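You operate a simulated robot arm through the tools that you are given. There is no shell and no other tool. Be economical: measure what you need, move in short steps, check, and stop when the job is done.

The job below is to be done with a simulated robot arm. You get a single attempt, and the scene is never put back.

## Task
Run up the black blower and set the overload dial to the amps it draws.
Fine: clamp it and shut the guard first; stop it before you set the dial; the guard ends shut.

It is judged by the outcome, as a careful person would: the job done as asked, and still so three seconds after it is handed in. It fails if anything else is knocked over, pushed out of place, dropped, spilled or broken.

## Robot
A 6-joint arm with a two-finger parallel gripper, fixed in place. Base frame: the origin is at the foot of the arm, x ahead of it, y to its left, z up; the work surface is at about z = 880. Readings come in mm, rad, newtons and seconds.
With the tool pointing down near the work surface it reaches from about 260 to 660 mm from the base axis. Its first joint turns from -1.152 to 1.152 rad. Payload 2.9 kg.
Tool frame: the origin (TCP) lies between the finger pads and is the grasp point; the fingertips stand 30 mm ahead of it; z points along the fingers, y is the line along which they close. The gripper opens to 110 mm. The fingers are 20 mm wide and 10 mm thick; the gripper's body (48 by 112 mm) begins 55 mm behind the TCP.
Orientation is that of the tool frame in the base frame, as a unit quaternion [w, x, y, z]. With the fingers straight down and closing along the base's y, the tool's x points along the base's -x, its y along +y and its z along -z.

## Interface
- The arm moves only by the tool send_rows. Its argument "targets" is a list of rows, each an object of numbers (a shift or turn left out is 0, a gripper value left out holds the last): "grip": the gripper command, from -1 (shut) to 1 (fully open), values between in proportion; "dx", "dy", "dz": the shift along the tool's x, y, z in m; "ax", "ay", "az": the turn, a rotation vector about the tool's x, y, z in rad. In form: [{"grip": .., "dx": .., "dy": .., "dz": .., "ax": .., "ay": .., "az": ..}, ...]. A call has 1 to 20 rows; each row shifts and turns the commanded pose from where the row before left it, along the tool's axes as they then stand. A row lasts 0.2 s, in which the tool goes at most 50 mm and 0.15 rad; a call with a longer step from one row to the next is refused whole, and so is a gripper value outside its range. A pose out of reach is approached as far as the arm can. The call stops where the force on the tool passes 70 N (or 10 N more than at its start, if that is more) or the arm is blocked; 0.2 s more then pass. Each finger travels about 108 mm/s and halts on what it meets, pressing with about 34 N; the grip force reading is that of the motor and also rises with nothing between the fingers. The clock runs only during rows and for 0.2 s after the last one: add rows that do not move to give the fingers time. It gives the time, the measured TCP pose, the force on the tool (base axes), the opening and the grip force at its end, in the units of the frame above (readings bear some noise), with the torque about the TCP (base axes, N m) and any sound that the robot's microphone picked up.
- Cameras (640 x 400 px; columns grow to the right, rows downward): "scene" is fixed at [65.9, 422.9, 1391.6]; the picture's right is [-0.86, -0.52, 0.00], its down [-0.27, 0.45, -0.85] and it looks along [0.44, -0.73, -0.52] (base axes); focal length 282 px, centre (320, 200). "wrist" rides on the gripper at [72, 17, -103] in the tool frame; the picture's right is [-0.23, 0.97, 0.00], its down [-0.76, -0.18, -0.62] and it looks along [-0.61, -0.14, 0.78] (tool axes); focal length 222 px, centre (320, 200). There is no depth. A picture from a camera that has moved, and an enlarged one, comes with that camera's place and axes in the base frame and with its lens.
- snapshot(camera): a new picture of that camera. The clock stands still meanwhile.
- close_up(camera, box): a new picture of the part [left, top, right, bottom] of that camera's present view, enlarged. The clock stands still meanwhile.
- job_done(): hands the job in; it is judged then, once.

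Work in short steps. Places have to be worked out from the pictures, the camera data and where the tool is seen: move nearer, look again, correct. Check each grasp and each placing, and mend what went wrong. You have 120 turns and 84 pictures in all, those below and enlarged ones among them. Open the gripper and draw the arm clear of the work before you hand the job in, unless the task says otherwise; then end with one line.

The tools are called after ">>>" as name(argument=value, ...) on one line, values as JSON. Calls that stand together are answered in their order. send_rows: Moves the arm, as the interface text tells. Its arguments: {"type":"object","properties":{"targets":{"type":"array"}},"required":["targets"]} The other tools are called the same way: snapshot (camera) takes a picture; close_up (camera, box) takes an enlarged picture of a part of a camera's view; job_done () hands the job in.

At the start:

```text
t: 0.0
tool_pos: [379.8, -74.9, 1254.2]
tool_rot: [0.001, 0.0, 1.0, 0.0]
contact_force: [-0.2, -0.2, 0.8]
ft_torque: [-0.02, 0.01, -0.01]
finger_gap: 109.8
grasp_force: 0.2
```

scene: 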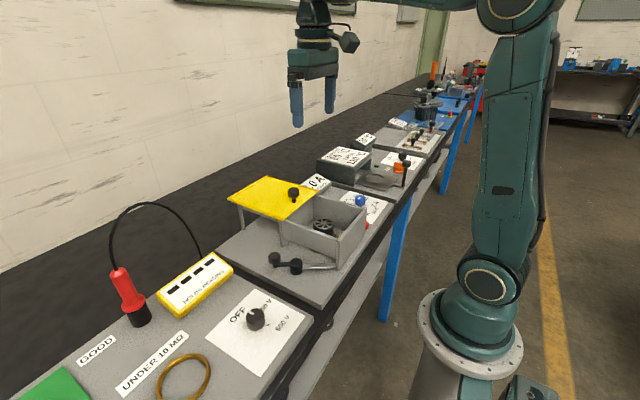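
wrist: 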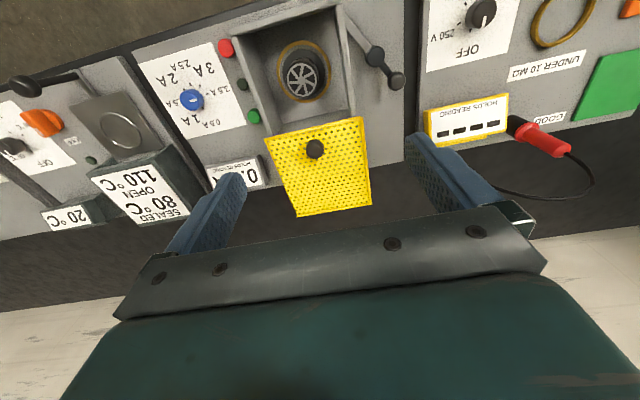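

I start by looking more closely at the blower station from both cameras.

>>> close_up(camera="scene", box=[210, 120, 410, 310])

>>> close_up(camera="wrist", box=[130, 0, 420, 220])

```text
2.11 times, centred on (310, 215) of scene
camera zoom: at [65.9, 422.9, 1391.6], right [-0.86, -0.52, 0.0], down [-0.27, 0.45, -0.85], along [0.44, -0.73, -0.52], focal length 594 px, centre (341, 168)
```

zoom: 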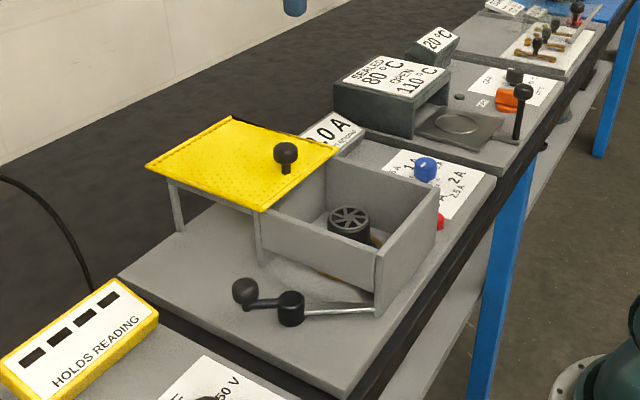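

```text
1.82 times, centred on (275, 110) of wrist
camera zoom: at [309.2, -58.9, 1357.1], right [0.23, 0.97, 0.0], down [0.76, -0.18, 0.62], along [0.61, -0.14, -0.78], focal length 404 px, centre (402, 364)
```

zoom: 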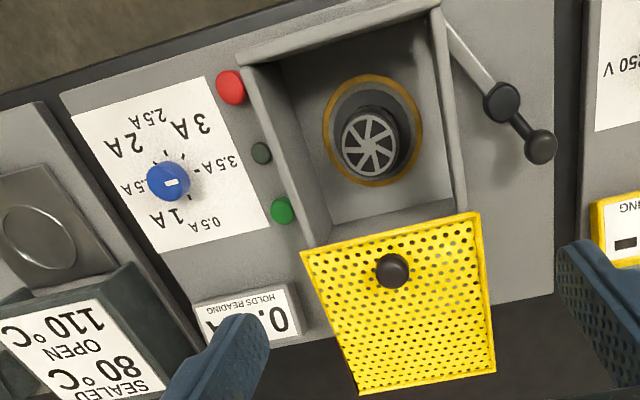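

The clamp lever is on the +y side, the buttons and dial on the -y side. I move lower and toward +y for a better view of the clamp mechanism.

>>> send_rows(targets=[{"grip": 1, "dx": 0.015, "dy": 0.03, "dz": 0.03}, {"dx": 0.015, "dy": 0.03, "dz": 0.03}, {"dx": 0.015, "dy": 0.03, "dz": 0.03}, {"dx": 0.015, "dy": 0.01, "dz": 0.03}, {}])

>>> snapshot(camera="wrist")

```text
t: 1.2
tool_pos: [321.1, 23.2, 1135.5]
tool_rot: [0.0, 0.0, 1.0, 0.001]
contact_force: [0.3, 0.2, -0.8]
ft_torque: [-0.02, 0.02, -0.03]
finger_gap: 110.1
grasp_force: 0.0
```

```text
79 pictures are left
camera wrist: at [249.6, 40.3, 1236.8], right [0.23, 0.97, 0.0], down [0.76, -0.18, 0.62], along [0.61, -0.14, -0.78], focal length 222 px, centre (320, 200)
```

wrist: 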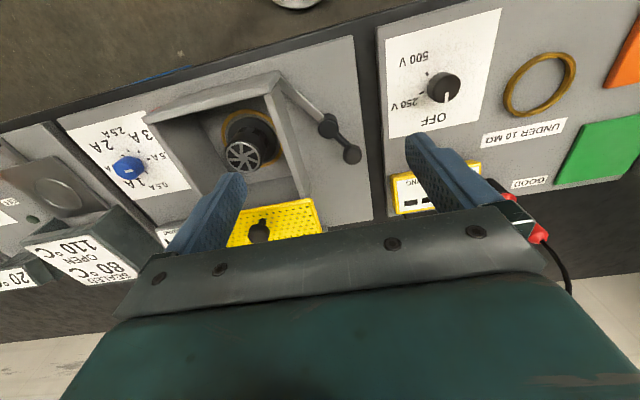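

>>> close_up(camera="wrist", box=[150, 40, 390, 200])

>>> close_up(camera="scene", box=[255, 180, 375, 290])

```text
2.50 times, centred on (270, 120) of wrist
camera zoom: at [249.6, 40.3, 1236.8], right [0.23, 0.97, 0.0], down [0.76, -0.18, 0.62], along [0.61, -0.14, -0.78], focal length 555 px, centre (445, 400)
```

zoom: 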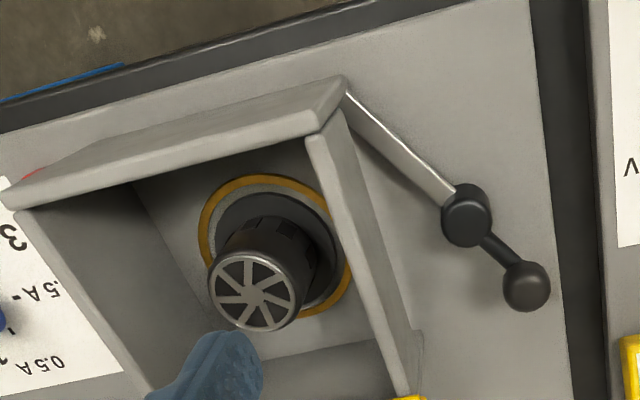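

```text
3.64 times, centred on (315, 235) of scene
camera zoom: at [65.8, 422.9, 1391.6], right [-0.86, -0.52, 0.0], down [-0.27, 0.45, -0.85], along [0.44, -0.73, -0.52], focal length 1026 px, centre (338, 73)
```

zoom: 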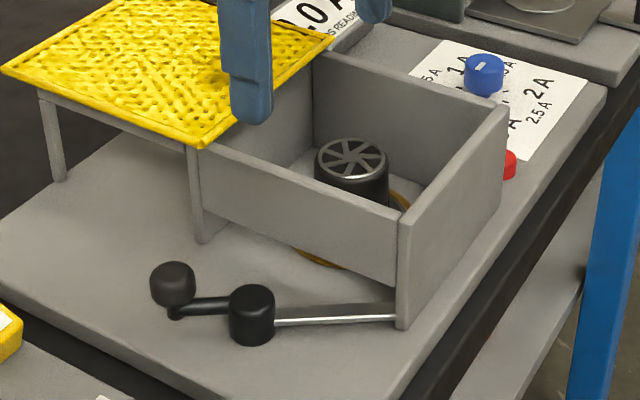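

The silver clamp arm swings under the box wall. Pivot ≈ (375,25,903), knob ≈ (419,54,921); handle must swing CCW about 58°, so the arm points at the blower (374,-102). I position over the knob with the closing axis along the swing tangent.

>>> send_rows(targets=[{"grip": 0.1, "dx": -0.033, "dy": 0.01, "dz": 0.025}, {"dx": -0.033, "dy": 0.01, "dz": 0.025}, {"dx": -0.032, "dy": 0.011, "dz": 0.025}, {"dz": 0.02, "az": -0.135}, {"dz": 0.02, "az": -0.135}, {"az": -0.135}, {"az": -0.135}, {"az": -0.135}, {"az": -0.135}, {"az": -0.135}, {"az": -0.135}, {}])

>>> snapshot(camera="wrist")

>>> close_up(camera="scene", box=[215, 160, 375, 300])

```text
t: 3.8
tool_pos: [418.9, 55.4, 1019.7]
tool_rot: [0.0, -0.514, 0.858, 0.0]
contact_force: [0.6, 0.0, 0.1]
ft_torque: [-0.02, 0.05, 0.01]
finger_gap: 60.6
grasp_force: 0.0
```

```text
76 pictures are left
camera wrist: at [370.8, -0.9, 1121.9], right [-0.75, 0.66, 0.0], down [0.51, 0.59, 0.62], along [0.41, 0.47, -0.78], focal length 222 px, centre (320, 200)
```

wrist: 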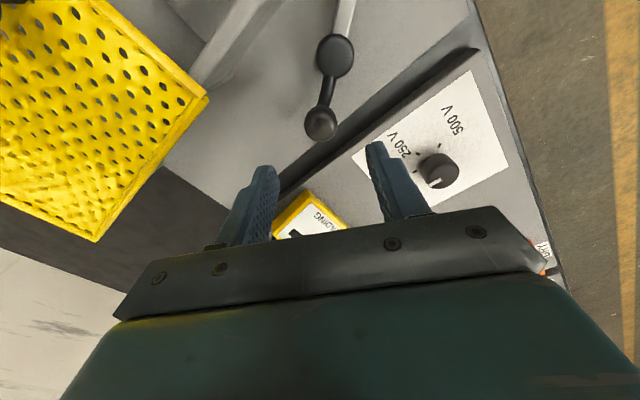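

```text
2.86 times, centred on (295, 230) of scene
camera zoom: at [65.9, 422.9, 1391.6], right [-0.86, -0.52, 0.0], down [-0.27, 0.45, -0.85], along [0.44, -0.73, -0.52], focal length 806 px, centre (391, 114)
```

zoom: 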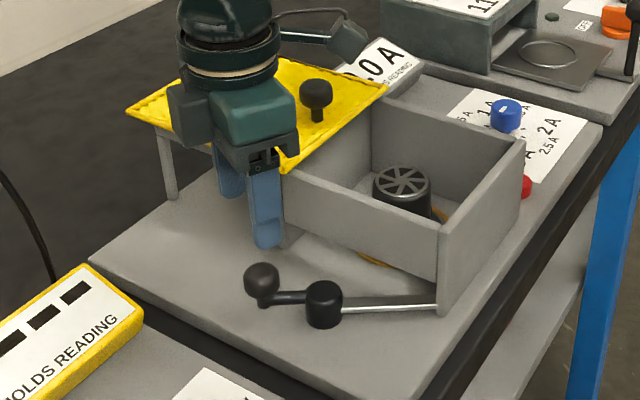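

The knob checks out at (417,53). I descend so the fingers straddle it.

>>> send_rows(targets=[{"dz": 0.03}, {"dz": 0.03}, {"dz": 0.015}, {"dz": 0.01}, {}])

>>> snapshot(camera="wrist")

>>> close_up(camera="scene", box=[215, 160, 375, 300])

```text
t: 5.0
tool_pos: [418.2, 56.5, 934.2]
tool_rot: [0.001, -0.513, 0.858, 0.001]
contact_force: [0.7, 0.1, -0.4]
ft_torque: [0.02, 0.02, 0.02]
finger_gap: 60.7
grasp_force: 0.0
```

```text
74 pictures are left
camera wrist: at [369.9, -0.3, 1036.8], right [-0.75, 0.66, 0.0], down [0.52, 0.59, 0.62], along [0.41, 0.47, -0.78], focal length 222 px, centre (320, 200)
```

wrist: 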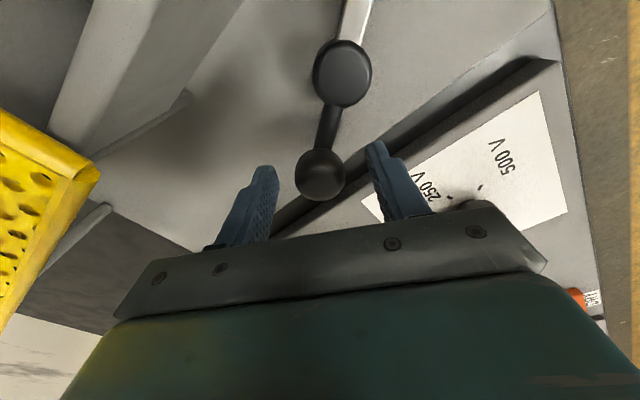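

```text
2.86 times, centred on (295, 230) of scene
camera zoom: at [65.9, 422.9, 1391.6], right [-0.86, -0.52, 0.0], down [-0.27, 0.45, -0.85], along [0.44, -0.73, -0.52], focal length 806 px, centre (391, 114)
```

zoom: 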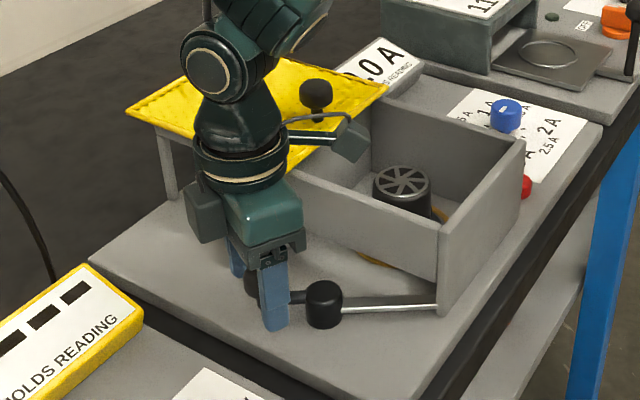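

The knob is between the fingers; I close on it.

>>> send_rows(targets=[{"grip": -0.75}, {}, {}, {}])

```text
t: 6.0
tool_pos: [418.1, 56.6, 933.9]
tool_rot: [-0.001, -0.515, 0.857, 0.001]
contact_force: [-6.5, 5.0, -1.7]
ft_torque: [-0.01, -0.39, -0.25]
finger_gap: 29.1
grasp_force: 44.8
```

The knob is held. I swing it along the arc about the pivot, half first, watching the force.

>>> send_rows(targets=[{"dy": 0.0078, "dx": -0.0031}, {"dy": 0.0082, "dx": -0.0018}, {"dy": 0.0083, "dx": -0.0005}, {}])

>>> close_up(camera="scene", box=[215, 160, 375, 300])

```text
t: 7.0
tool_pos: [399.7, 73.7, 935.2]
tool_rot: [0.002, -0.514, 0.858, 0.0]
contact_force: [14.6, 1.7, 0.4]
ft_torque: [0.34, 0.13, 0.62]
finger_gap: 29.9
grasp_force: 45.3
```

```text
2.86 times, centred on (295, 230) of scene
camera zoom: at [66.2, 422.9, 1391.6], right [-0.86, -0.52, 0.0], down [-0.27, 0.45, -0.85], along [0.44, -0.73, -0.52], focal length 806 px, centre (391, 114)
```

zoom: 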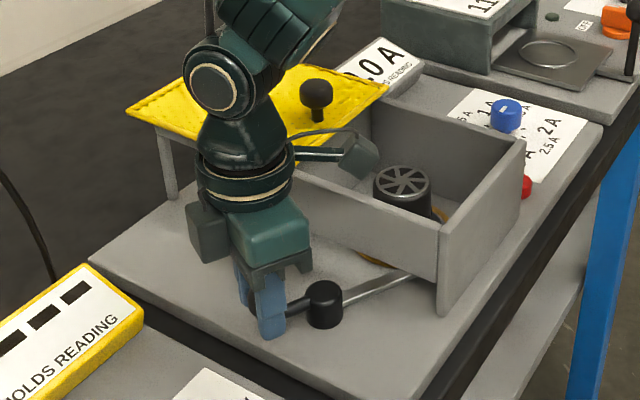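

It's swinging as expected, the arm passing under the wall. I continue to about 90°.

>>> send_rows(targets=[{"dy": 0.0083, "dx": 0.0008}, {"dy": 0.0081, "dx": 0.0021}, {"dy": 0.0077, "dx": 0.0033}, {}])

>>> close_up(camera="scene", box=[215, 160, 375, 300])

>>> snapshot(camera="wrist")

```text
t: 8.0
tool_pos: [377.5, 78.1, 934.6]
tool_rot: [0.001, -0.514, 0.858, 0.0]
contact_force: [17.0, -2.5, 2.2]
ft_torque: [0.13, 0.21, 0.82]
finger_gap: 29.4
grasp_force: 44.8
```

```text
2.86 times, centred on (295, 230) of scene
camera zoom: at [66.3, 422.8, 1391.6], right [-0.86, -0.52, 0.0], down [-0.27, 0.45, -0.85], along [0.44, -0.73, -0.52], focal length 806 px, centre (391, 114)
```

zoom: 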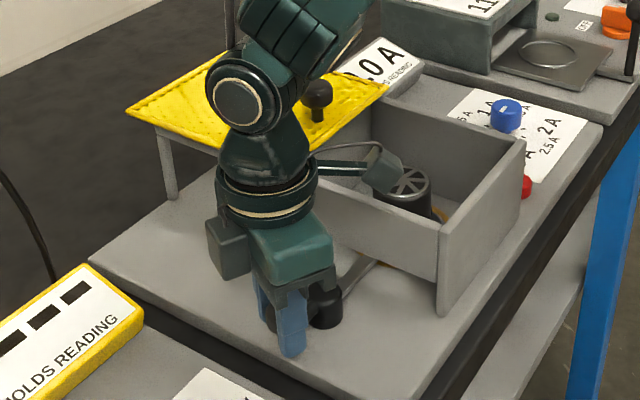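

```text
70 pictures are left
camera wrist: at [328.6, 21.4, 1037.0], right [-0.75, 0.66, 0.0], down [0.51, 0.59, 0.62], along [0.41, 0.47, -0.78], focal length 222 px, centre (320, 200)
```

wrist: 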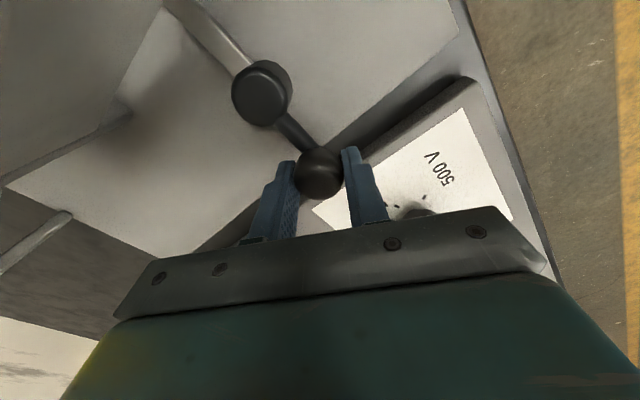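

Handle at ~88°. I nudge a bit further to feel for an end stop.

>>> send_rows(targets=[{"dy": 0.0035, "dx": 0.0019}, {}, {"dy": 0.0034, "dx": 0.0021}, {}])

```text
t: 9.0
tool_pos: [375.7, 77.3, 935.5]
tool_rot: [0.008, -0.512, 0.859, -0.004]
contact_force: [53.2, -10.3, -36.6]
ft_torque: [0.44, 0.46, 0.47]
finger_gap: 29.9
grasp_force: 45.0
```

A firm stop is felt at ~90°. I open and rise.

>>> send_rows(targets=[{"dy": -0.004, "dx": -0.0025}, {"grip": 0.1}, {}, {"dz": -0.03}, {"dz": -0.04}, {"dz": -0.04}, {"dz": -0.04}, {}])

>>> close_up(camera="scene", box=[215, 160, 375, 300])

>>> snapshot(camera="wrist")

```text
t: 10.8
tool_pos: [372.0, 76.6, 1086.0]
tool_rot: [0.0, -0.513, 0.858, -0.001]
contact_force: [-0.3, -0.9, 0.7]
ft_torque: [-0.03, -0.03, 0.01]
finger_gap: 60.6
grasp_force: 0.1
```

```text
2.86 times, centred on (295, 230) of scene
camera zoom: at [65.8, 422.9, 1391.6], right [-0.86, -0.52, 0.0], down [-0.27, 0.45, -0.85], along [0.44, -0.73, -0.52], focal length 806 px, centre (391, 114)
```

zoom: 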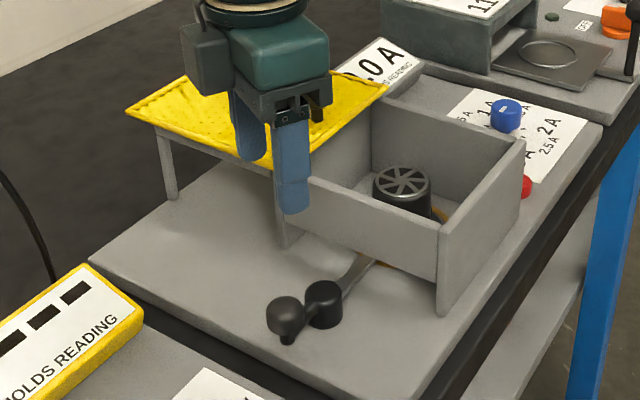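

```text
68 pictures are left
camera wrist: at [324.9, 20.6, 1187.8], right [-0.75, 0.66, 0.0], down [0.52, 0.59, 0.62], along [0.41, 0.47, -0.78], focal length 222 px, centre (320, 200)
```

wrist: 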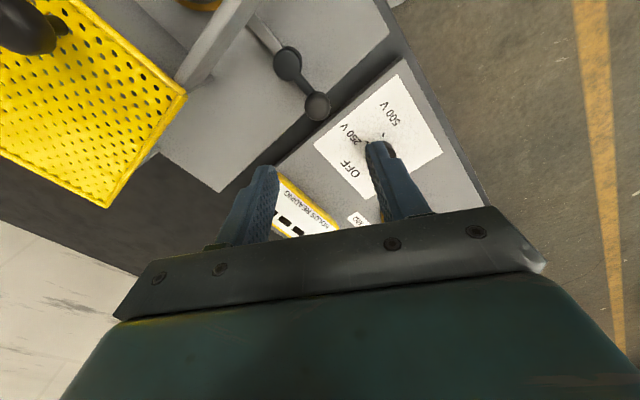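

The clamp stays put. I turn back and look over the guard and blower.

>>> send_rows(targets=[{"dz": -0.02, "az": 0.135}, {"dz": -0.02, "az": 0.135}, {"az": 0.135}, {"az": 0.135}, {"az": 0.135}, {"az": 0.135}, {"az": 0.135}, {"az": 0.135}, {"dy": -0.045}, {"dy": -0.045}, {"dy": -0.045}, {"dy": -0.045}, {}])

>>> snapshot(camera="wrist")

```text
t: 13.6
tool_pos: [371.9, -102.3, 1125.1]
tool_rot: [0.0, 0.0, 1.0, 0.0]
contact_force: [-0.5, 0.5, -0.3]
ft_torque: [0.05, 0.0, 0.01]
finger_gap: 60.4
grasp_force: 0.2
```

```text
67 pictures are left
camera wrist: at [300.4, -86.7, 1226.9], right [0.23, 0.97, 0.0], down [0.76, -0.18, 0.62], along [0.61, -0.14, -0.78], focal length 222 px, centre (320, 200)
```

wrist: 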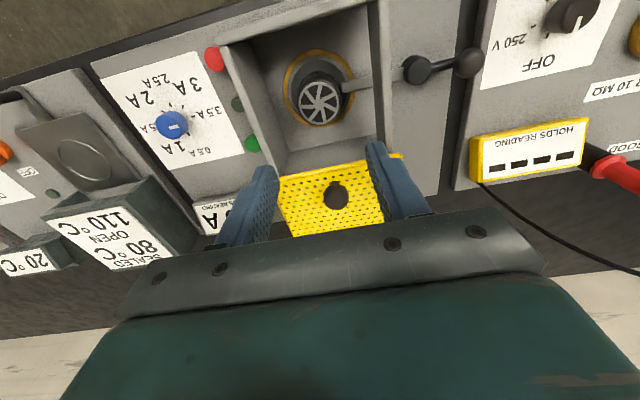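

>>> close_up(camera="wrist", box=[90, 20, 430, 240])

>>> close_up(camera="scene", box=[220, 160, 400, 290])

```text
1.82 times, centred on (260, 130) of wrist
camera zoom: at [300.4, -86.7, 1226.9], right [0.23, 0.97, 0.0], down [0.76, -0.18, 0.62], along [0.61, -0.14, -0.78], focal length 404 px, centre (429, 327)
```

zoom: 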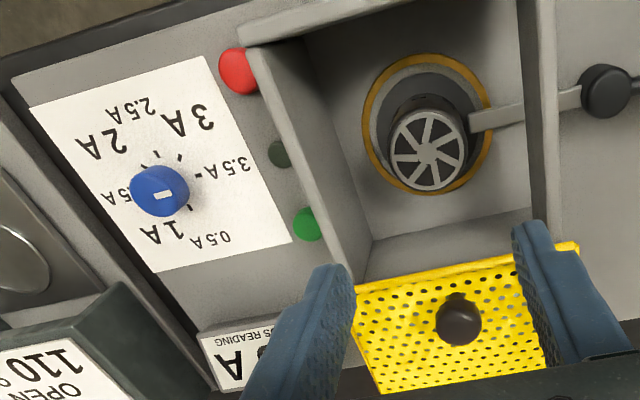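

```text
3.08 times, centred on (310, 225) of scene
camera zoom: at [65.9, 422.8, 1391.6], right [-0.86, -0.52, 0.0], down [-0.27, 0.45, -0.85], along [0.44, -0.73, -0.52], focal length 868 px, centre (351, 123)
```

zoom: 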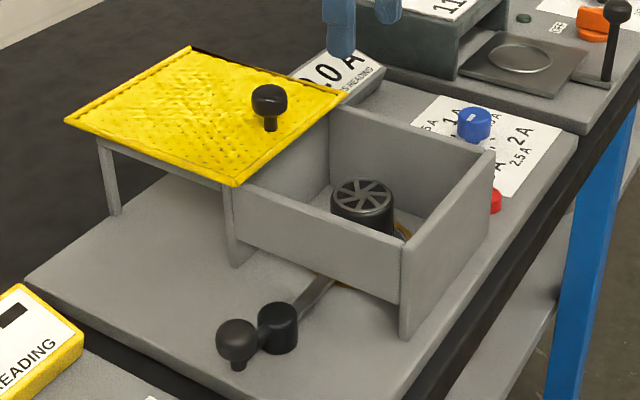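

Clamp arm rests on the blower flange. Guard knob is at about (465,-103.5,1013). I go over it, fingers straddling along y.

>>> send_rows(targets=[{"dx": -0.031}, {"dx": -0.031, "dz": 0.01}, {"dx": -0.031, "dz": 0.02}, {"dz": 0.025}, {}])

>>> snapshot(camera="wrist")

>>> close_up(camera="scene", box=[220, 130, 400, 260])

```text
t: 14.8
tool_pos: [464.6, -102.3, 1068.3]
tool_rot: [-0.001, 0.0, 1.0, -0.001]
contact_force: [0.4, 0.9, 0.2]
ft_torque: [0.02, 0.03, -0.01]
finger_gap: 60.5
grasp_force: 0.0
```

```text
64 pictures are left
camera wrist: at [393.7, -86.1, 1171.3], right [0.23, 0.97, 0.0], down [0.76, -0.18, 0.62], along [0.61, -0.14, -0.78], focal length 222 px, centre (320, 200)
```

wrist: 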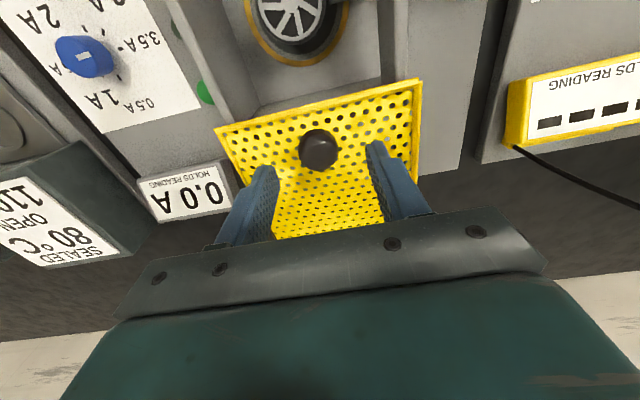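

```text
3.08 times, centred on (310, 195) of scene
camera zoom: at [65.9, 422.9, 1391.6], right [-0.86, -0.52, 0.0], down [-0.27, 0.45, -0.85], along [0.44, -0.73, -0.52], focal length 868 px, centre (351, 215)
```

zoom: 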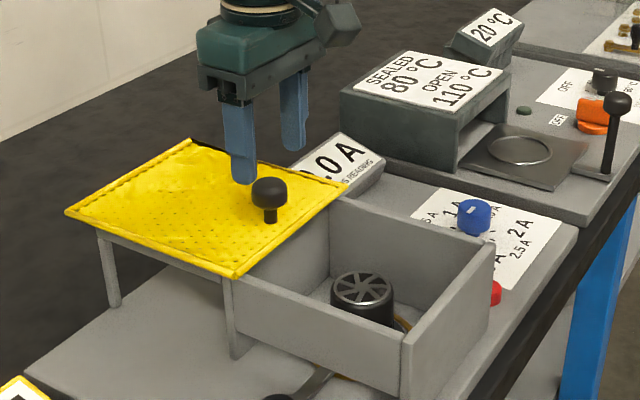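

Aligned; descending to z≈1020 and closing.

>>> send_rows(targets=[{"dx": -0.002, "dz": 0.025}, {"dz": 0.015}, {"dz": 0.007}, {}, {"grip": -0.75}, {}, {}, {}])

>>> close_up(camera="scene", box=[220, 130, 400, 260])

```text
t: 16.6
tool_pos: [466.9, -106.1, 1022.9]
tool_rot: [0.0, 0.003, 1.0, -0.001]
contact_force: [0.7, -31.8, -7.1]
ft_torque: [0.27, -0.46, -0.22]
finger_gap: 31.6
grasp_force: 45.1
```

```text
3.08 times, centred on (310, 195) of scene
camera zoom: at [66.0, 421.9, 1391.9], right [-0.86, -0.52, 0.0], down [-0.27, 0.45, -0.85], along [0.44, -0.73, -0.52], focal length 868 px, centre (351, 215)
```

zoom: 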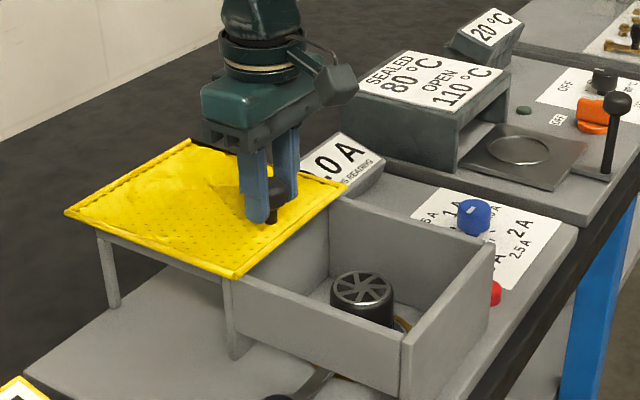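

Held, with some side load; I relieve it by 3 mm and start sliding toward the base.

>>> send_rows(targets=[{"dy": -0.003}, {}, {"dx": 0.01}, {"dx": 0.01}, {"dx": 0.01}, {}])

>>> close_up(camera="scene", box=[220, 130, 400, 260])

```text
t: 18.0
tool_pos: [437.6, -105.6, 1023.5]
tool_rot: [-0.001, -0.001, 1.0, 0.002]
contact_force: [-0.6, -8.6, -15.6]
ft_torque: [-0.55, -0.29, 0.03]
finger_gap: 31.6
grasp_force: 45.1
```

```text
3.08 times, centred on (310, 195) of scene
camera zoom: at [66.1, 422.6, 1391.7], right [-0.86, -0.52, 0.0], down [-0.27, 0.45, -0.85], along [0.44, -0.73, -0.52], focal length 868 px, centre (351, 215)
```

zoom: 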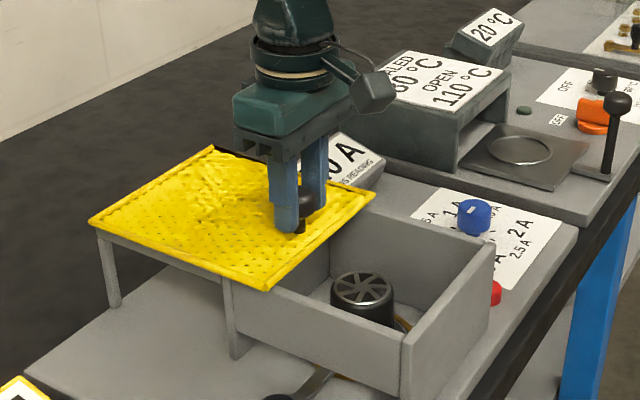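

The guard follows with little force. I carry on ~95 mm.

>>> send_rows(targets=[{"dx": 0.012}, {"dx": 0.012}, {"dx": 0.012}, {"dx": 0.012}, {"dx": 0.012}, {"dx": 0.012}, {"dx": 0.012}, {"dx": 0.01}, {}])

>>> close_up(camera="scene", box=[220, 130, 400, 260])

```text
t: 20.0
tool_pos: [343.5, -104.6, 1021.3]
tool_rot: [-0.001, -0.001, 1.0, 0.0]
contact_force: [0.8, 2.4, -22.4]
ft_torque: [-0.37, 0.13, -0.09]
finger_gap: 31.5
grasp_force: 45.3
```

```text
3.08 times, centred on (310, 195) of scene
camera zoom: at [66.1, 422.9, 1391.6], right [-0.86, -0.52, 0.0], down [-0.27, 0.45, -0.85], along [0.44, -0.73, -0.52], focal length 868 px, centre (351, 215)
```

zoom: 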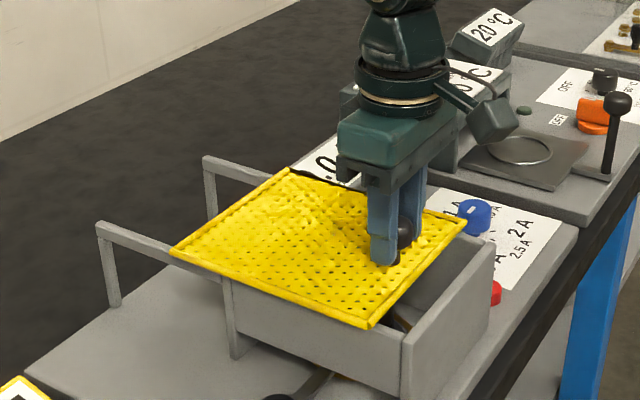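

Nearly there; I continue in small steps until the stop.

>>> send_rows(targets=[{"dx": 0.008}, {"dx": 0.008}, {"dx": 0.008}, {"dx": 0.006}, {"dx": 0.006}, {"dx": 0.006}, {}])

>>> close_up(camera="scene", box=[220, 130, 400, 260])

```text
t: 21.6
tool_pos: [301.3, -105.2, 1022.3]
tool_rot: [0.0, 0.0, 1.0, 0.0]
contact_force: [10.6, 7.3, -29.7]
ft_torque: [-0.33, 0.65, -0.11]
finger_gap: 31.4
grasp_force: 45.4
```

```text
3.08 times, centred on (310, 195) of scene
camera zoom: at [66.5, 423.0, 1391.6], right [-0.86, -0.52, 0.0], down [-0.27, 0.45, -0.85], along [0.44, -0.73, -0.52], focal length 868 px, centre (351, 215)
```

zoom: 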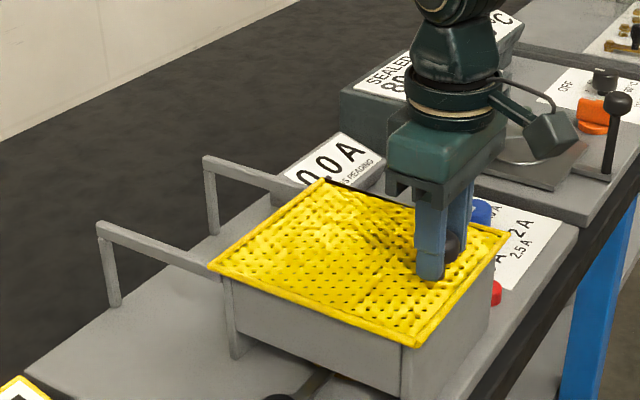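

It covers the box; force rising to 10 N. I nudge a few mm more to confirm the stop.

>>> send_rows(targets=[{"dx": 0.003}, {"dx": 0.003}, {}])

```text
t: 22.4
tool_pos: [300.7, -105.2, 1024.8]
tool_rot: [0.007, -0.002, 1.0, 0.0]
contact_force: [37.3, 9.0, -5.9]
ft_torque: [0.73, 0.02, -0.01]
finger_gap: 31.7
grasp_force: 44.8
```

Stop confirmed. Release and rise, then look.

>>> send_rows(targets=[{"dx": -0.006}, {"grip": 0.1}, {}, {}, {"dz": -0.03}, {"dz": -0.03}, {"dz": -0.04}, {"dz": -0.03, "dy": -0.03}, {"dy": -0.04}, {}])

>>> snapshot(camera="wrist")

>>> close_up(camera="scene", box=[220, 130, 400, 260])

```text
t: 24.6
tool_pos: [303.2, -175.5, 1152.2]
tool_rot: [0.0, 0.0, 1.0, 0.0]
contact_force: [0.2, -0.2, -0.5]
ft_torque: [-0.02, 0.02, -0.04]
finger_gap: 60.5
grasp_force: 0.1
```

```text
58 pictures are left
camera wrist: at [230.5, -159.5, 1254.5], right [0.23, 0.97, 0.0], down [0.76, -0.18, 0.62], along [0.61, -0.14, -0.78], focal length 222 px, centre (320, 200)
```

wrist: 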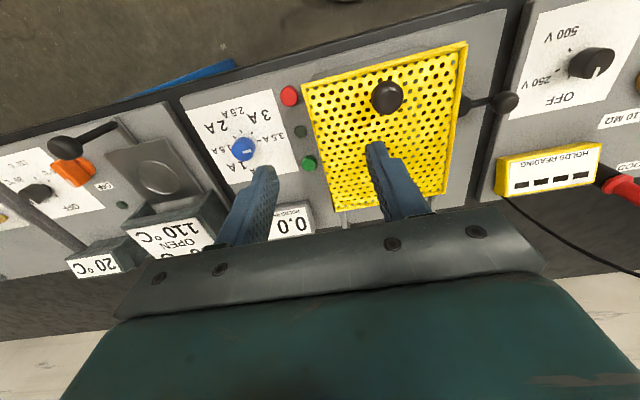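

```text
3.08 times, centred on (310, 195) of scene
camera zoom: at [65.9, 422.8, 1391.6], right [-0.86, -0.52, 0.0], down [-0.27, 0.45, -0.85], along [0.44, -0.73, -0.52], focal length 868 px, centre (351, 215)
```

zoom: 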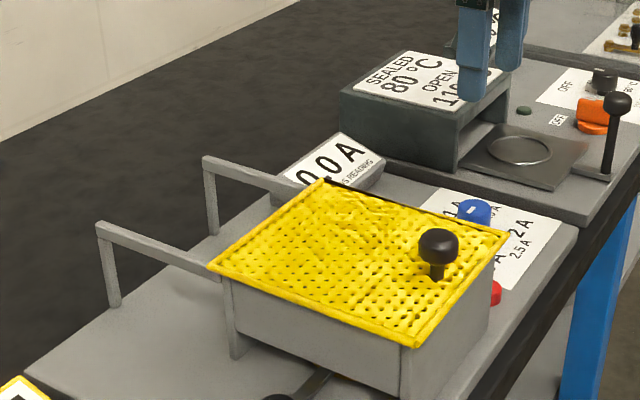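

Guard is shut at its stop. Green button ≈ (424.5,-224,892), red ≈ (305,-223,897), dial ≈ (367,-325,905). I close the fingers, yaw 90° so the gripper's narrow side clears the guard, and go above green.

>>> send_rows(targets=[{"grip": -1, "dx": -0.04, "dy": -0.016}, {"dx": -0.04, "dy": -0.016}, {"dx": -0.041, "dy": -0.017, "az": -0.142}, {"az": -0.1429}, {"az": -0.1429}, {"az": -0.1429}, {"az": -0.1429}, {"az": -0.1429}, {"az": -0.1429}, {"az": -0.1429}, {"az": -0.1429}, {"az": -0.1429}, {"az": -0.1429}, {"dz": 0.04}, {"dz": 0.04}, {"dz": 0.04}, {}])

>>> snapshot(camera="wrist")

>>> close_up(camera="scene", box=[240, 100, 440, 240])

```text
t: 28.2
tool_pos: [422.6, -223.5, 1032.5]
tool_rot: [0.0, 0.708, -0.707, 0.0]
contact_force: [0.6, 0.0, 0.0]
ft_torque: [-0.04, -0.02, -0.03]
finger_gap: 0.0
grasp_force: 34.3
```

```text
56 pictures are left
camera wrist: at [406.9, -297.1, 1134.6], right [-0.97, 0.23, 0.0], down [0.18, 0.76, 0.62], along [0.14, 0.61, -0.78], focal length 222 px, centre (320, 200)
```

wrist: 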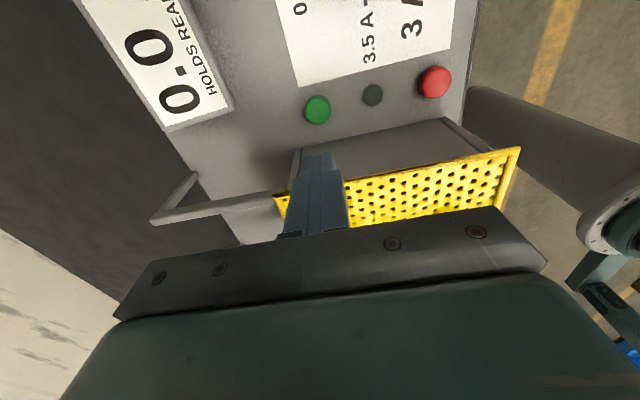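

```text
2.86 times, centred on (340, 170) of scene
camera zoom: at [65.9, 422.9, 1391.6], right [-0.86, -0.52, 0.0], down [-0.27, 0.45, -0.85], along [0.44, -0.73, -0.52], focal length 806 px, centre (263, 286)
```

zoom: 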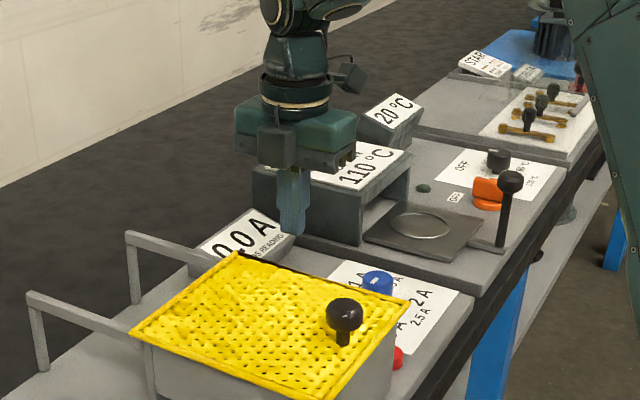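

Green refined to (424.5,-226). Descend to fingertip ≈ 902 and check.

>>> send_rows(targets=[{"dx": 0.0025, "dy": -0.002, "dz": 0.04}, {"dz": 0.04}, {"dz": 0.02}, {}])

>>> snapshot(camera="wrist")

```text
t: 29.2
tool_pos: [424.7, -226.4, 932.2]
tool_rot: [0.0, 0.707, -0.707, 0.0]
contact_force: [0.0, 1.1, -0.2]
ft_torque: [0.03, 0.04, 0.01]
finger_gap: 0.2
grasp_force: 33.8
```

```text
54 pictures are left
camera wrist: at [408.4, -299.5, 1035.2], right [-0.97, 0.23, 0.0], down [0.18, 0.76, 0.62], along [0.14, 0.61, -0.78], focal length 222 px, centre (320, 200)
```

wrist: 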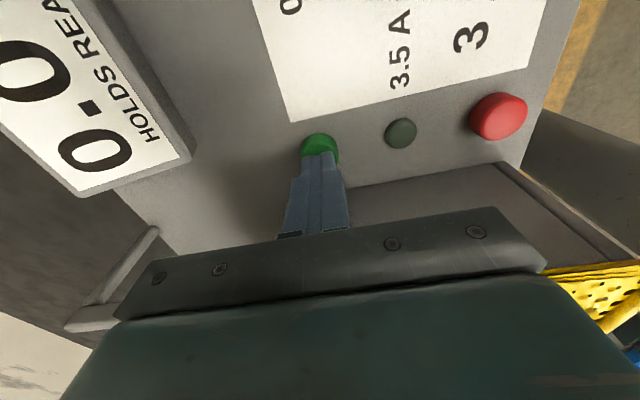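

Fingertips are over the green button. Press gently.

>>> send_rows(targets=[{"dz": 0.003}, {"dz": 0.003}, {"dz": 0.003}, {}])

>>> snapshot(camera="wrist")

```text
t: 30.2
tool_pos: [424.5, -227.8, 922.5]
tool_rot: [0.0, 0.708, -0.707, 0.0]
contact_force: [0.7, 0.1, 1.2]
ft_torque: [0.01, -0.02, 0.0]
finger_gap: 0.0
grasp_force: 33.4
```

```text
53 pictures are left
camera wrist: at [408.4, -299.7, 1026.2], right [-0.97, 0.23, 0.0], down [0.18, 0.76, 0.62], along [0.14, 0.61, -0.78], focal length 222 px, centre (320, 200)
```

wrist: 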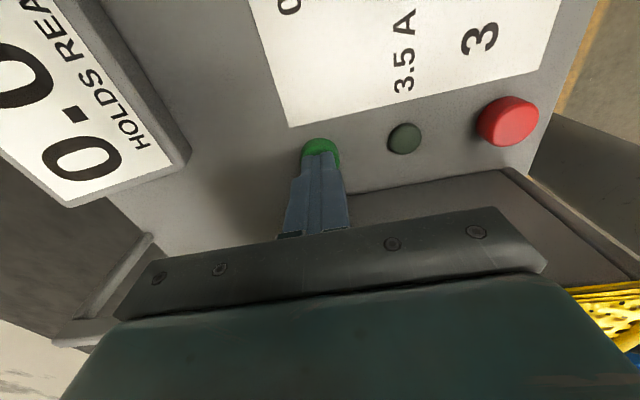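

No contact yet (1 N); continue down.

>>> send_rows(targets=[{"dz": 0.002}, {"dz": 0.002}, {"dz": 0.002}, {}])

```text
t: 31.2
tool_pos: [425.2, -227.5, 921.4]
tool_rot: [-0.001, 0.708, -0.706, 0.004]
contact_force: [-2.1, 2.5, 44.8]
ft_torque: [1.74, 0.4, 0.04]
finger_gap: 0.2
grasp_force: 34.5
heard: click
```

A click was heard. I lift off 40 mm and look at the lamp and meter.

>>> send_rows(targets=[{"dz": -0.01}, {"dz": -0.03}, {"dz": -0.03}, {}])

>>> snapshot(camera="wrist")

>>> close_up(camera="scene", box=[250, 140, 400, 250])

```text
t: 32.2
tool_pos: [422.3, -226.4, 987.6]
tool_rot: [0.0, 0.707, -0.707, 0.0]
contact_force: [-0.4, 0.2, 0.4]
ft_torque: [0.01, 0.03, -0.02]
finger_gap: 0.0
grasp_force: 34.6
```

```text
52 pictures are left
camera wrist: at [408.2, -299.4, 1089.1], right [-0.97, 0.23, 0.0], down [0.18, 0.76, 0.62], along [0.14, 0.61, -0.78], focal length 222 px, centre (320, 200)
```

wrist: 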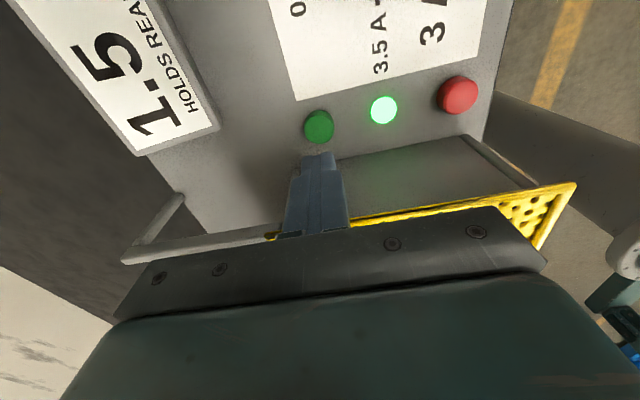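

```text
3.64 times, centred on (325, 195) of scene
camera zoom: at [65.8, 422.9, 1391.6], right [-0.86, -0.52, 0.0], down [-0.27, 0.45, -0.85], along [0.44, -0.73, -0.52], focal length 1026 px, centre (302, 218)
```

zoom: 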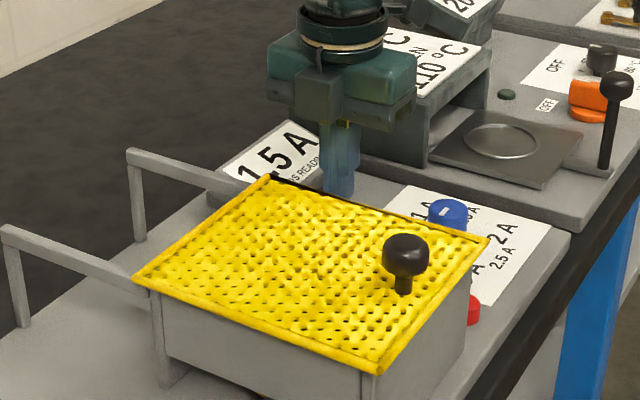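

Running, reading 1.5 A so far. I move over the red button while letting the reading settle.

>>> send_rows(targets=[{"dy": 0.038}, {"dy": 0.038}, {"dy": 0.038}, {}, {}, {}, {}, {}, {}, {}, {}, {}, {}])

>>> snapshot(camera="wrist")

>>> close_up(camera="scene", box=[250, 140, 400, 250])

```text
t: 35.0
tool_pos: [309.1, -227.5, 987.3]
tool_rot: [0.0, -0.707, 0.707, -0.001]
contact_force: [0.4, -1.1, 0.0]
ft_torque: [0.0, 0.01, -0.02]
finger_gap: 0.1
grasp_force: 33.6
```

```text
50 pictures are left
camera wrist: at [293.2, -300.1, 1090.2], right [-0.97, 0.23, 0.0], down [0.18, 0.76, 0.62], along [0.14, 0.61, -0.78], focal length 222 px, centre (320, 200)
```

wrist: 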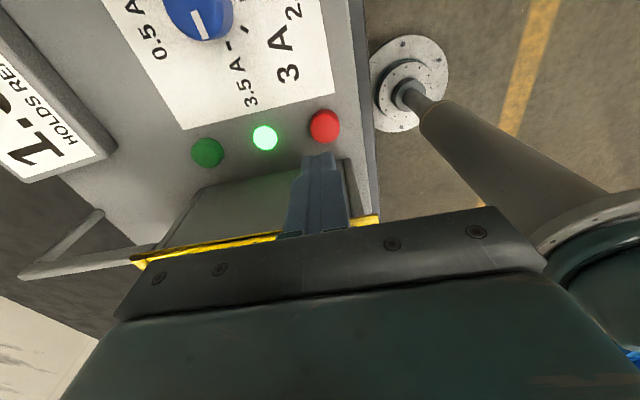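

```text
3.64 times, centred on (325, 195) of scene
camera zoom: at [65.9, 422.9, 1391.6], right [-0.86, -0.52, 0.0], down [-0.27, 0.45, -0.85], along [0.44, -0.73, -0.52], focal length 1026 px, centre (302, 218)
```

zoom: 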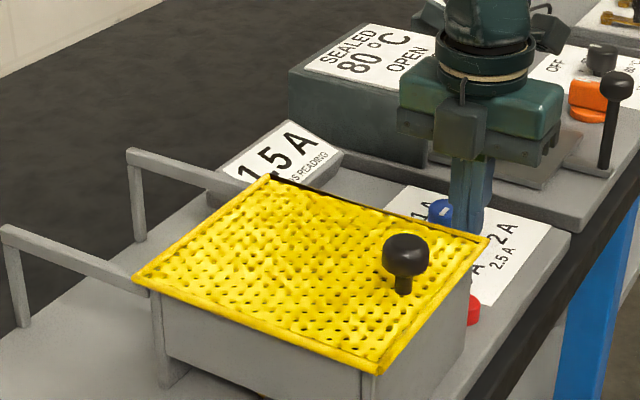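

Steady at 1.5 A. Red is at ~(305,-229); I descend toward it.

>>> send_rows(targets=[{"dy": 0.004, "dx": 0.001, "dz": 0.025}, {"dz": 0.02}, {"dz": 0.005}, {}])

>>> snapshot(camera="wrist")

```text
t: 36.0
tool_pos: [306.2, -228.3, 938.1]
tool_rot: [0.0, -0.706, 0.708, 0.0]
contact_force: [0.3, 0.1, -0.3]
ft_torque: [-0.01, -0.02, -0.05]
finger_gap: 0.1
grasp_force: 34.1
```

```text
48 pictures are left
camera wrist: at [290.5, -300.8, 1039.8], right [-0.97, 0.23, 0.0], down [0.18, 0.76, 0.62], along [0.14, 0.61, -0.78], focal length 222 px, centre (320, 200)
```

wrist: 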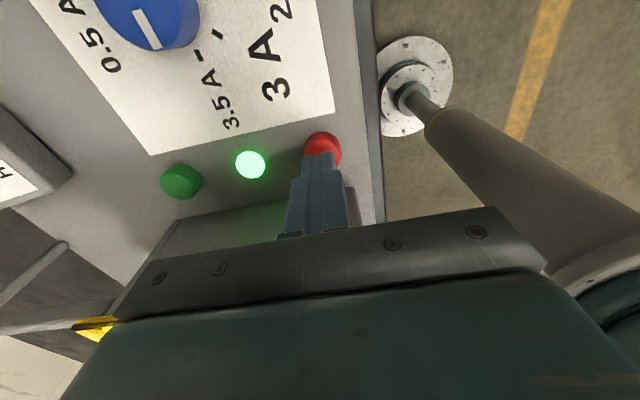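

Aligned; press red in small steps.

>>> send_rows(targets=[{"dz": 0.003}, {"dz": 0.003}, {"dz": 0.002}, {"dz": 0.002}, {"dz": 0.002}, {}])

```text
t: 37.4
tool_pos: [306.3, -226.6, 925.8]
tool_rot: [-0.001, -0.707, 0.707, 0.0]
contact_force: [-0.2, 0.5, 0.5]
ft_torque: [0.03, 0.01, 0.03]
finger_gap: 0.1
grasp_force: 33.8
```

>>> send_rows(targets=[{"dz": 0.002}, {"dz": 0.002}, {"dz": 0.002}, {}])

```text
t: 38.4
tool_pos: [307.5, -228.1, 921.7]
tool_rot: [0.0, 0.707, -0.707, 0.001]
contact_force: [-1.7, 0.0, 22.9]
ft_torque: [0.82, 0.11, 0.02]
finger_gap: 0.0
grasp_force: 33.8
heard: click
```

Click heard. I lift and check lamp and held reading.

>>> send_rows(targets=[{"dz": -0.01}, {"dz": -0.03}, {"dz": -0.04}, {"dz": -0.04}, {"dz": -0.04}, {}])

>>> snapshot(camera="wrist")

>>> close_up(camera="scene", box=[250, 140, 400, 250])

```text
t: 39.8
tool_pos: [307.2, -226.9, 1080.2]
tool_rot: [-0.001, 0.707, -0.707, 0.0]
contact_force: [-0.3, -0.3, 0.7]
ft_torque: [0.02, 0.02, -0.02]
finger_gap: 0.1
grasp_force: 34.1
```

```text
47 pictures are left
camera wrist: at [290.8, -300.9, 1182.5], right [-0.97, 0.23, 0.0], down [0.18, 0.76, 0.62], along [0.14, 0.61, -0.78], focal length 222 px, centre (320, 200)
```

wrist: 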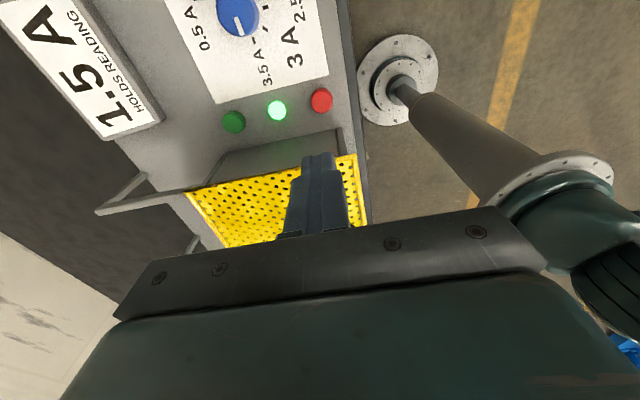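

```text
3.64 times, centred on (325, 195) of scene
camera zoom: at [65.8, 422.9, 1391.6], right [-0.86, -0.52, 0.0], down [-0.27, 0.45, -0.85], along [0.44, -0.73, -0.52], focal length 1026 px, centre (302, 218)
```

zoom: 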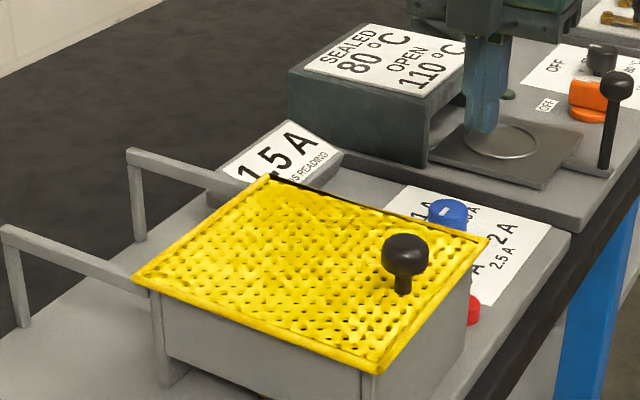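

The lamp still glows; perhaps it lags the coast-down. I wait and look again.

>>> send_rows(targets=[{}, {}, {}, {}, {}, {}, {}, {}, {}, {}])

>>> close_up(camera="wrist", box=[160, 0, 380, 140])

```text
t: 42.0
tool_pos: [307.4, -227.7, 1080.1]
tool_rot: [0.0, 0.707, -0.707, 0.0]
contact_force: [0.0, 0.6, 0.2]
ft_torque: [-0.01, 0.04, -0.01]
finger_gap: 0.2
grasp_force: 34.3
```

```text
2.86 times, centred on (270, 70) of wrist
camera zoom: at [290.8, -300.9, 1182.2], right [-0.97, 0.23, 0.0], down [0.18, 0.76, 0.62], along [0.14, 0.61, -0.78], focal length 635 px, centre (463, 571)
```

zoom: 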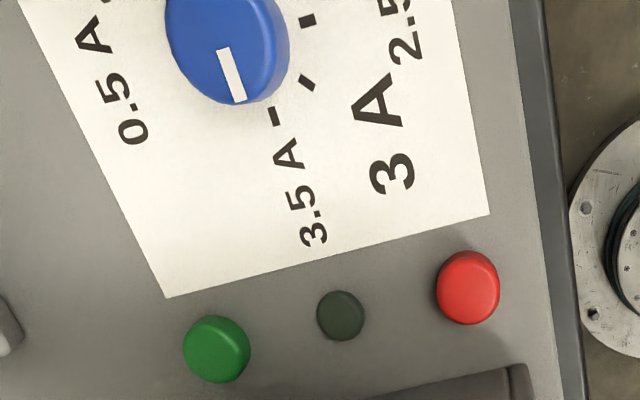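

Lamp off: the blower has stopped, reading held 1.5 A. Now I move to view the dial plate.

>>> send_rows(targets=[{"dy": -0.03, "dx": 0.035}, {"dy": -0.03, "dx": 0.035}, {}])

>>> snapshot(camera="wrist")

>>> close_up(camera="wrist", box=[180, 0, 400, 140])

```text
t: 42.8
tool_pos: [366.7, -298.7, 1080.6]
tool_rot: [0.0, -0.707, 0.707, 0.0]
contact_force: [0.5, 0.0, 0.2]
ft_torque: [-0.01, -0.02, -0.05]
finger_gap: 0.3
grasp_force: 34.3
```

```text
44 pictures are left
camera wrist: at [350.7, -371.6, 1182.6], right [-0.97, 0.23, 0.0], down [0.18, 0.76, 0.62], along [0.14, 0.61, -0.78], focal length 222 px, centre (320, 200)
```

wrist: 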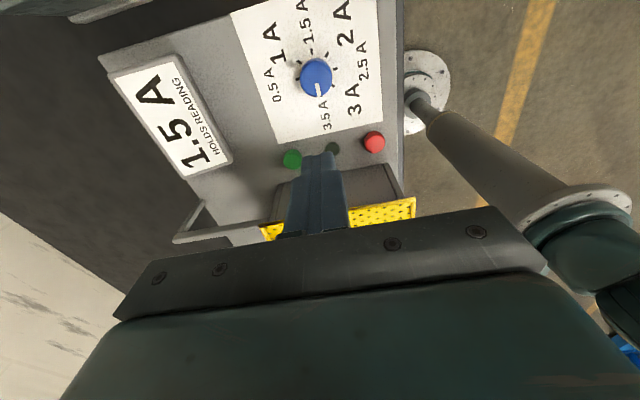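

```text
2.86 times, centred on (290, 70) of wrist
camera zoom: at [350.7, -371.6, 1182.6], right [-0.97, 0.23, 0.0], down [0.18, 0.76, 0.62], along [0.14, 0.61, -0.78], focal length 635 px, centre (406, 571)
```

zoom: 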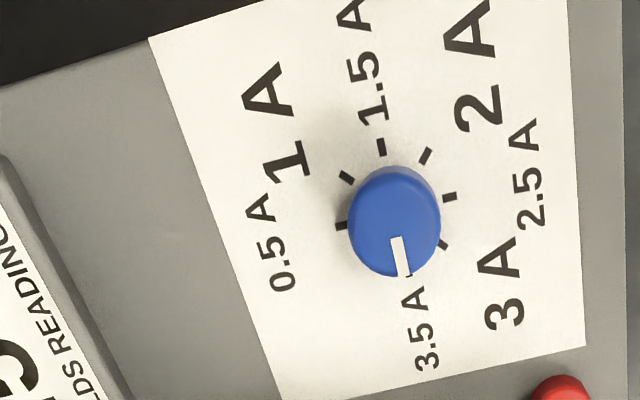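

Dial centre ≈ (365,-325); marks are 45° apart, 1.5 A points to -y, and the pointer now is at 3.5 A (+y). It must turn 180° CCW (through 3, 2.5, 2). I pre-rotate the open gripper to yaw -90° so that the turn fits the wrist.

>>> send_rows(targets=[{"grip": 0.1, "az": 0.1428, "dx": 0.0265, "dy": 0.0017}, {"az": 0.1428}, {"az": 0.1428}, {"az": 0.1428}, {"az": 0.1428}, {"az": 0.1428}, {"az": 0.1428}, {"az": 0.1428}, {"az": 0.1428}, {"az": 0.1428}, {"az": 0.1428}, {"az": 0.1428}, {"az": 0.1428}, {"az": 0.1428}, {"az": 0.1428}, {"az": 0.1428}, {"az": 0.1428}, {"az": 0.1428}, {}])

>>> send_rows(targets=[{"az": 0.1428}, {"az": 0.1428}, {"az": 0.1428}, {"az": 0.1428}, {"dz": 0.04}, {"dz": 0.04}, {"dz": 0.03}, {}])

>>> snapshot(camera="wrist")

>>> close_up(camera="scene", box=[280, 100, 440, 230])

```text
t: 46.8
tool_pos: [364.7, -324.0, 1079.9]
tool_rot: [-0.001, 0.48, 0.877, 0.0]
contact_force: [0.1, -0.4, 0.0]
ft_torque: [0.0, -0.02, -0.02]
finger_gap: 60.5
grasp_force: 0.0
```

```text
t: 48.6
tool_pos: [364.6, -324.4, 968.9]
tool_rot: [0.0, 0.707, 0.708, 0.0]
contact_force: [0.0, 0.5, -0.9]
ft_torque: [-0.01, 0.03, 0.0]
finger_gap: 60.6
grasp_force: 0.1
```

```text
42 pictures are left
camera wrist: at [382.0, -252.4, 1071.1], right [0.97, -0.23, 0.0], down [-0.18, -0.76, 0.62], along [-0.14, -0.61, -0.78], focal length 222 px, centre (320, 200)
```

wrist: 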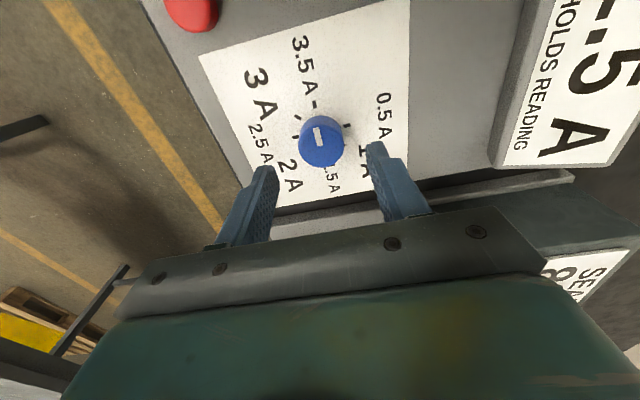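

```text
3.08 times, centred on (360, 165) of scene
camera zoom: at [65.9, 422.9, 1391.6], right [-0.86, -0.52, 0.0], down [-0.27, 0.45, -0.85], along [0.44, -0.73, -0.52], focal length 868 px, centre (197, 308)
```

zoom: 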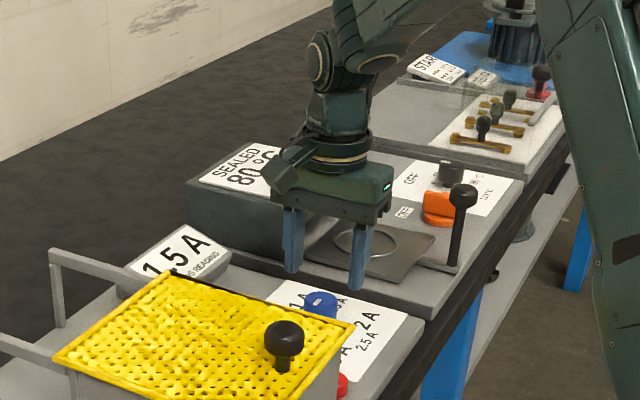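

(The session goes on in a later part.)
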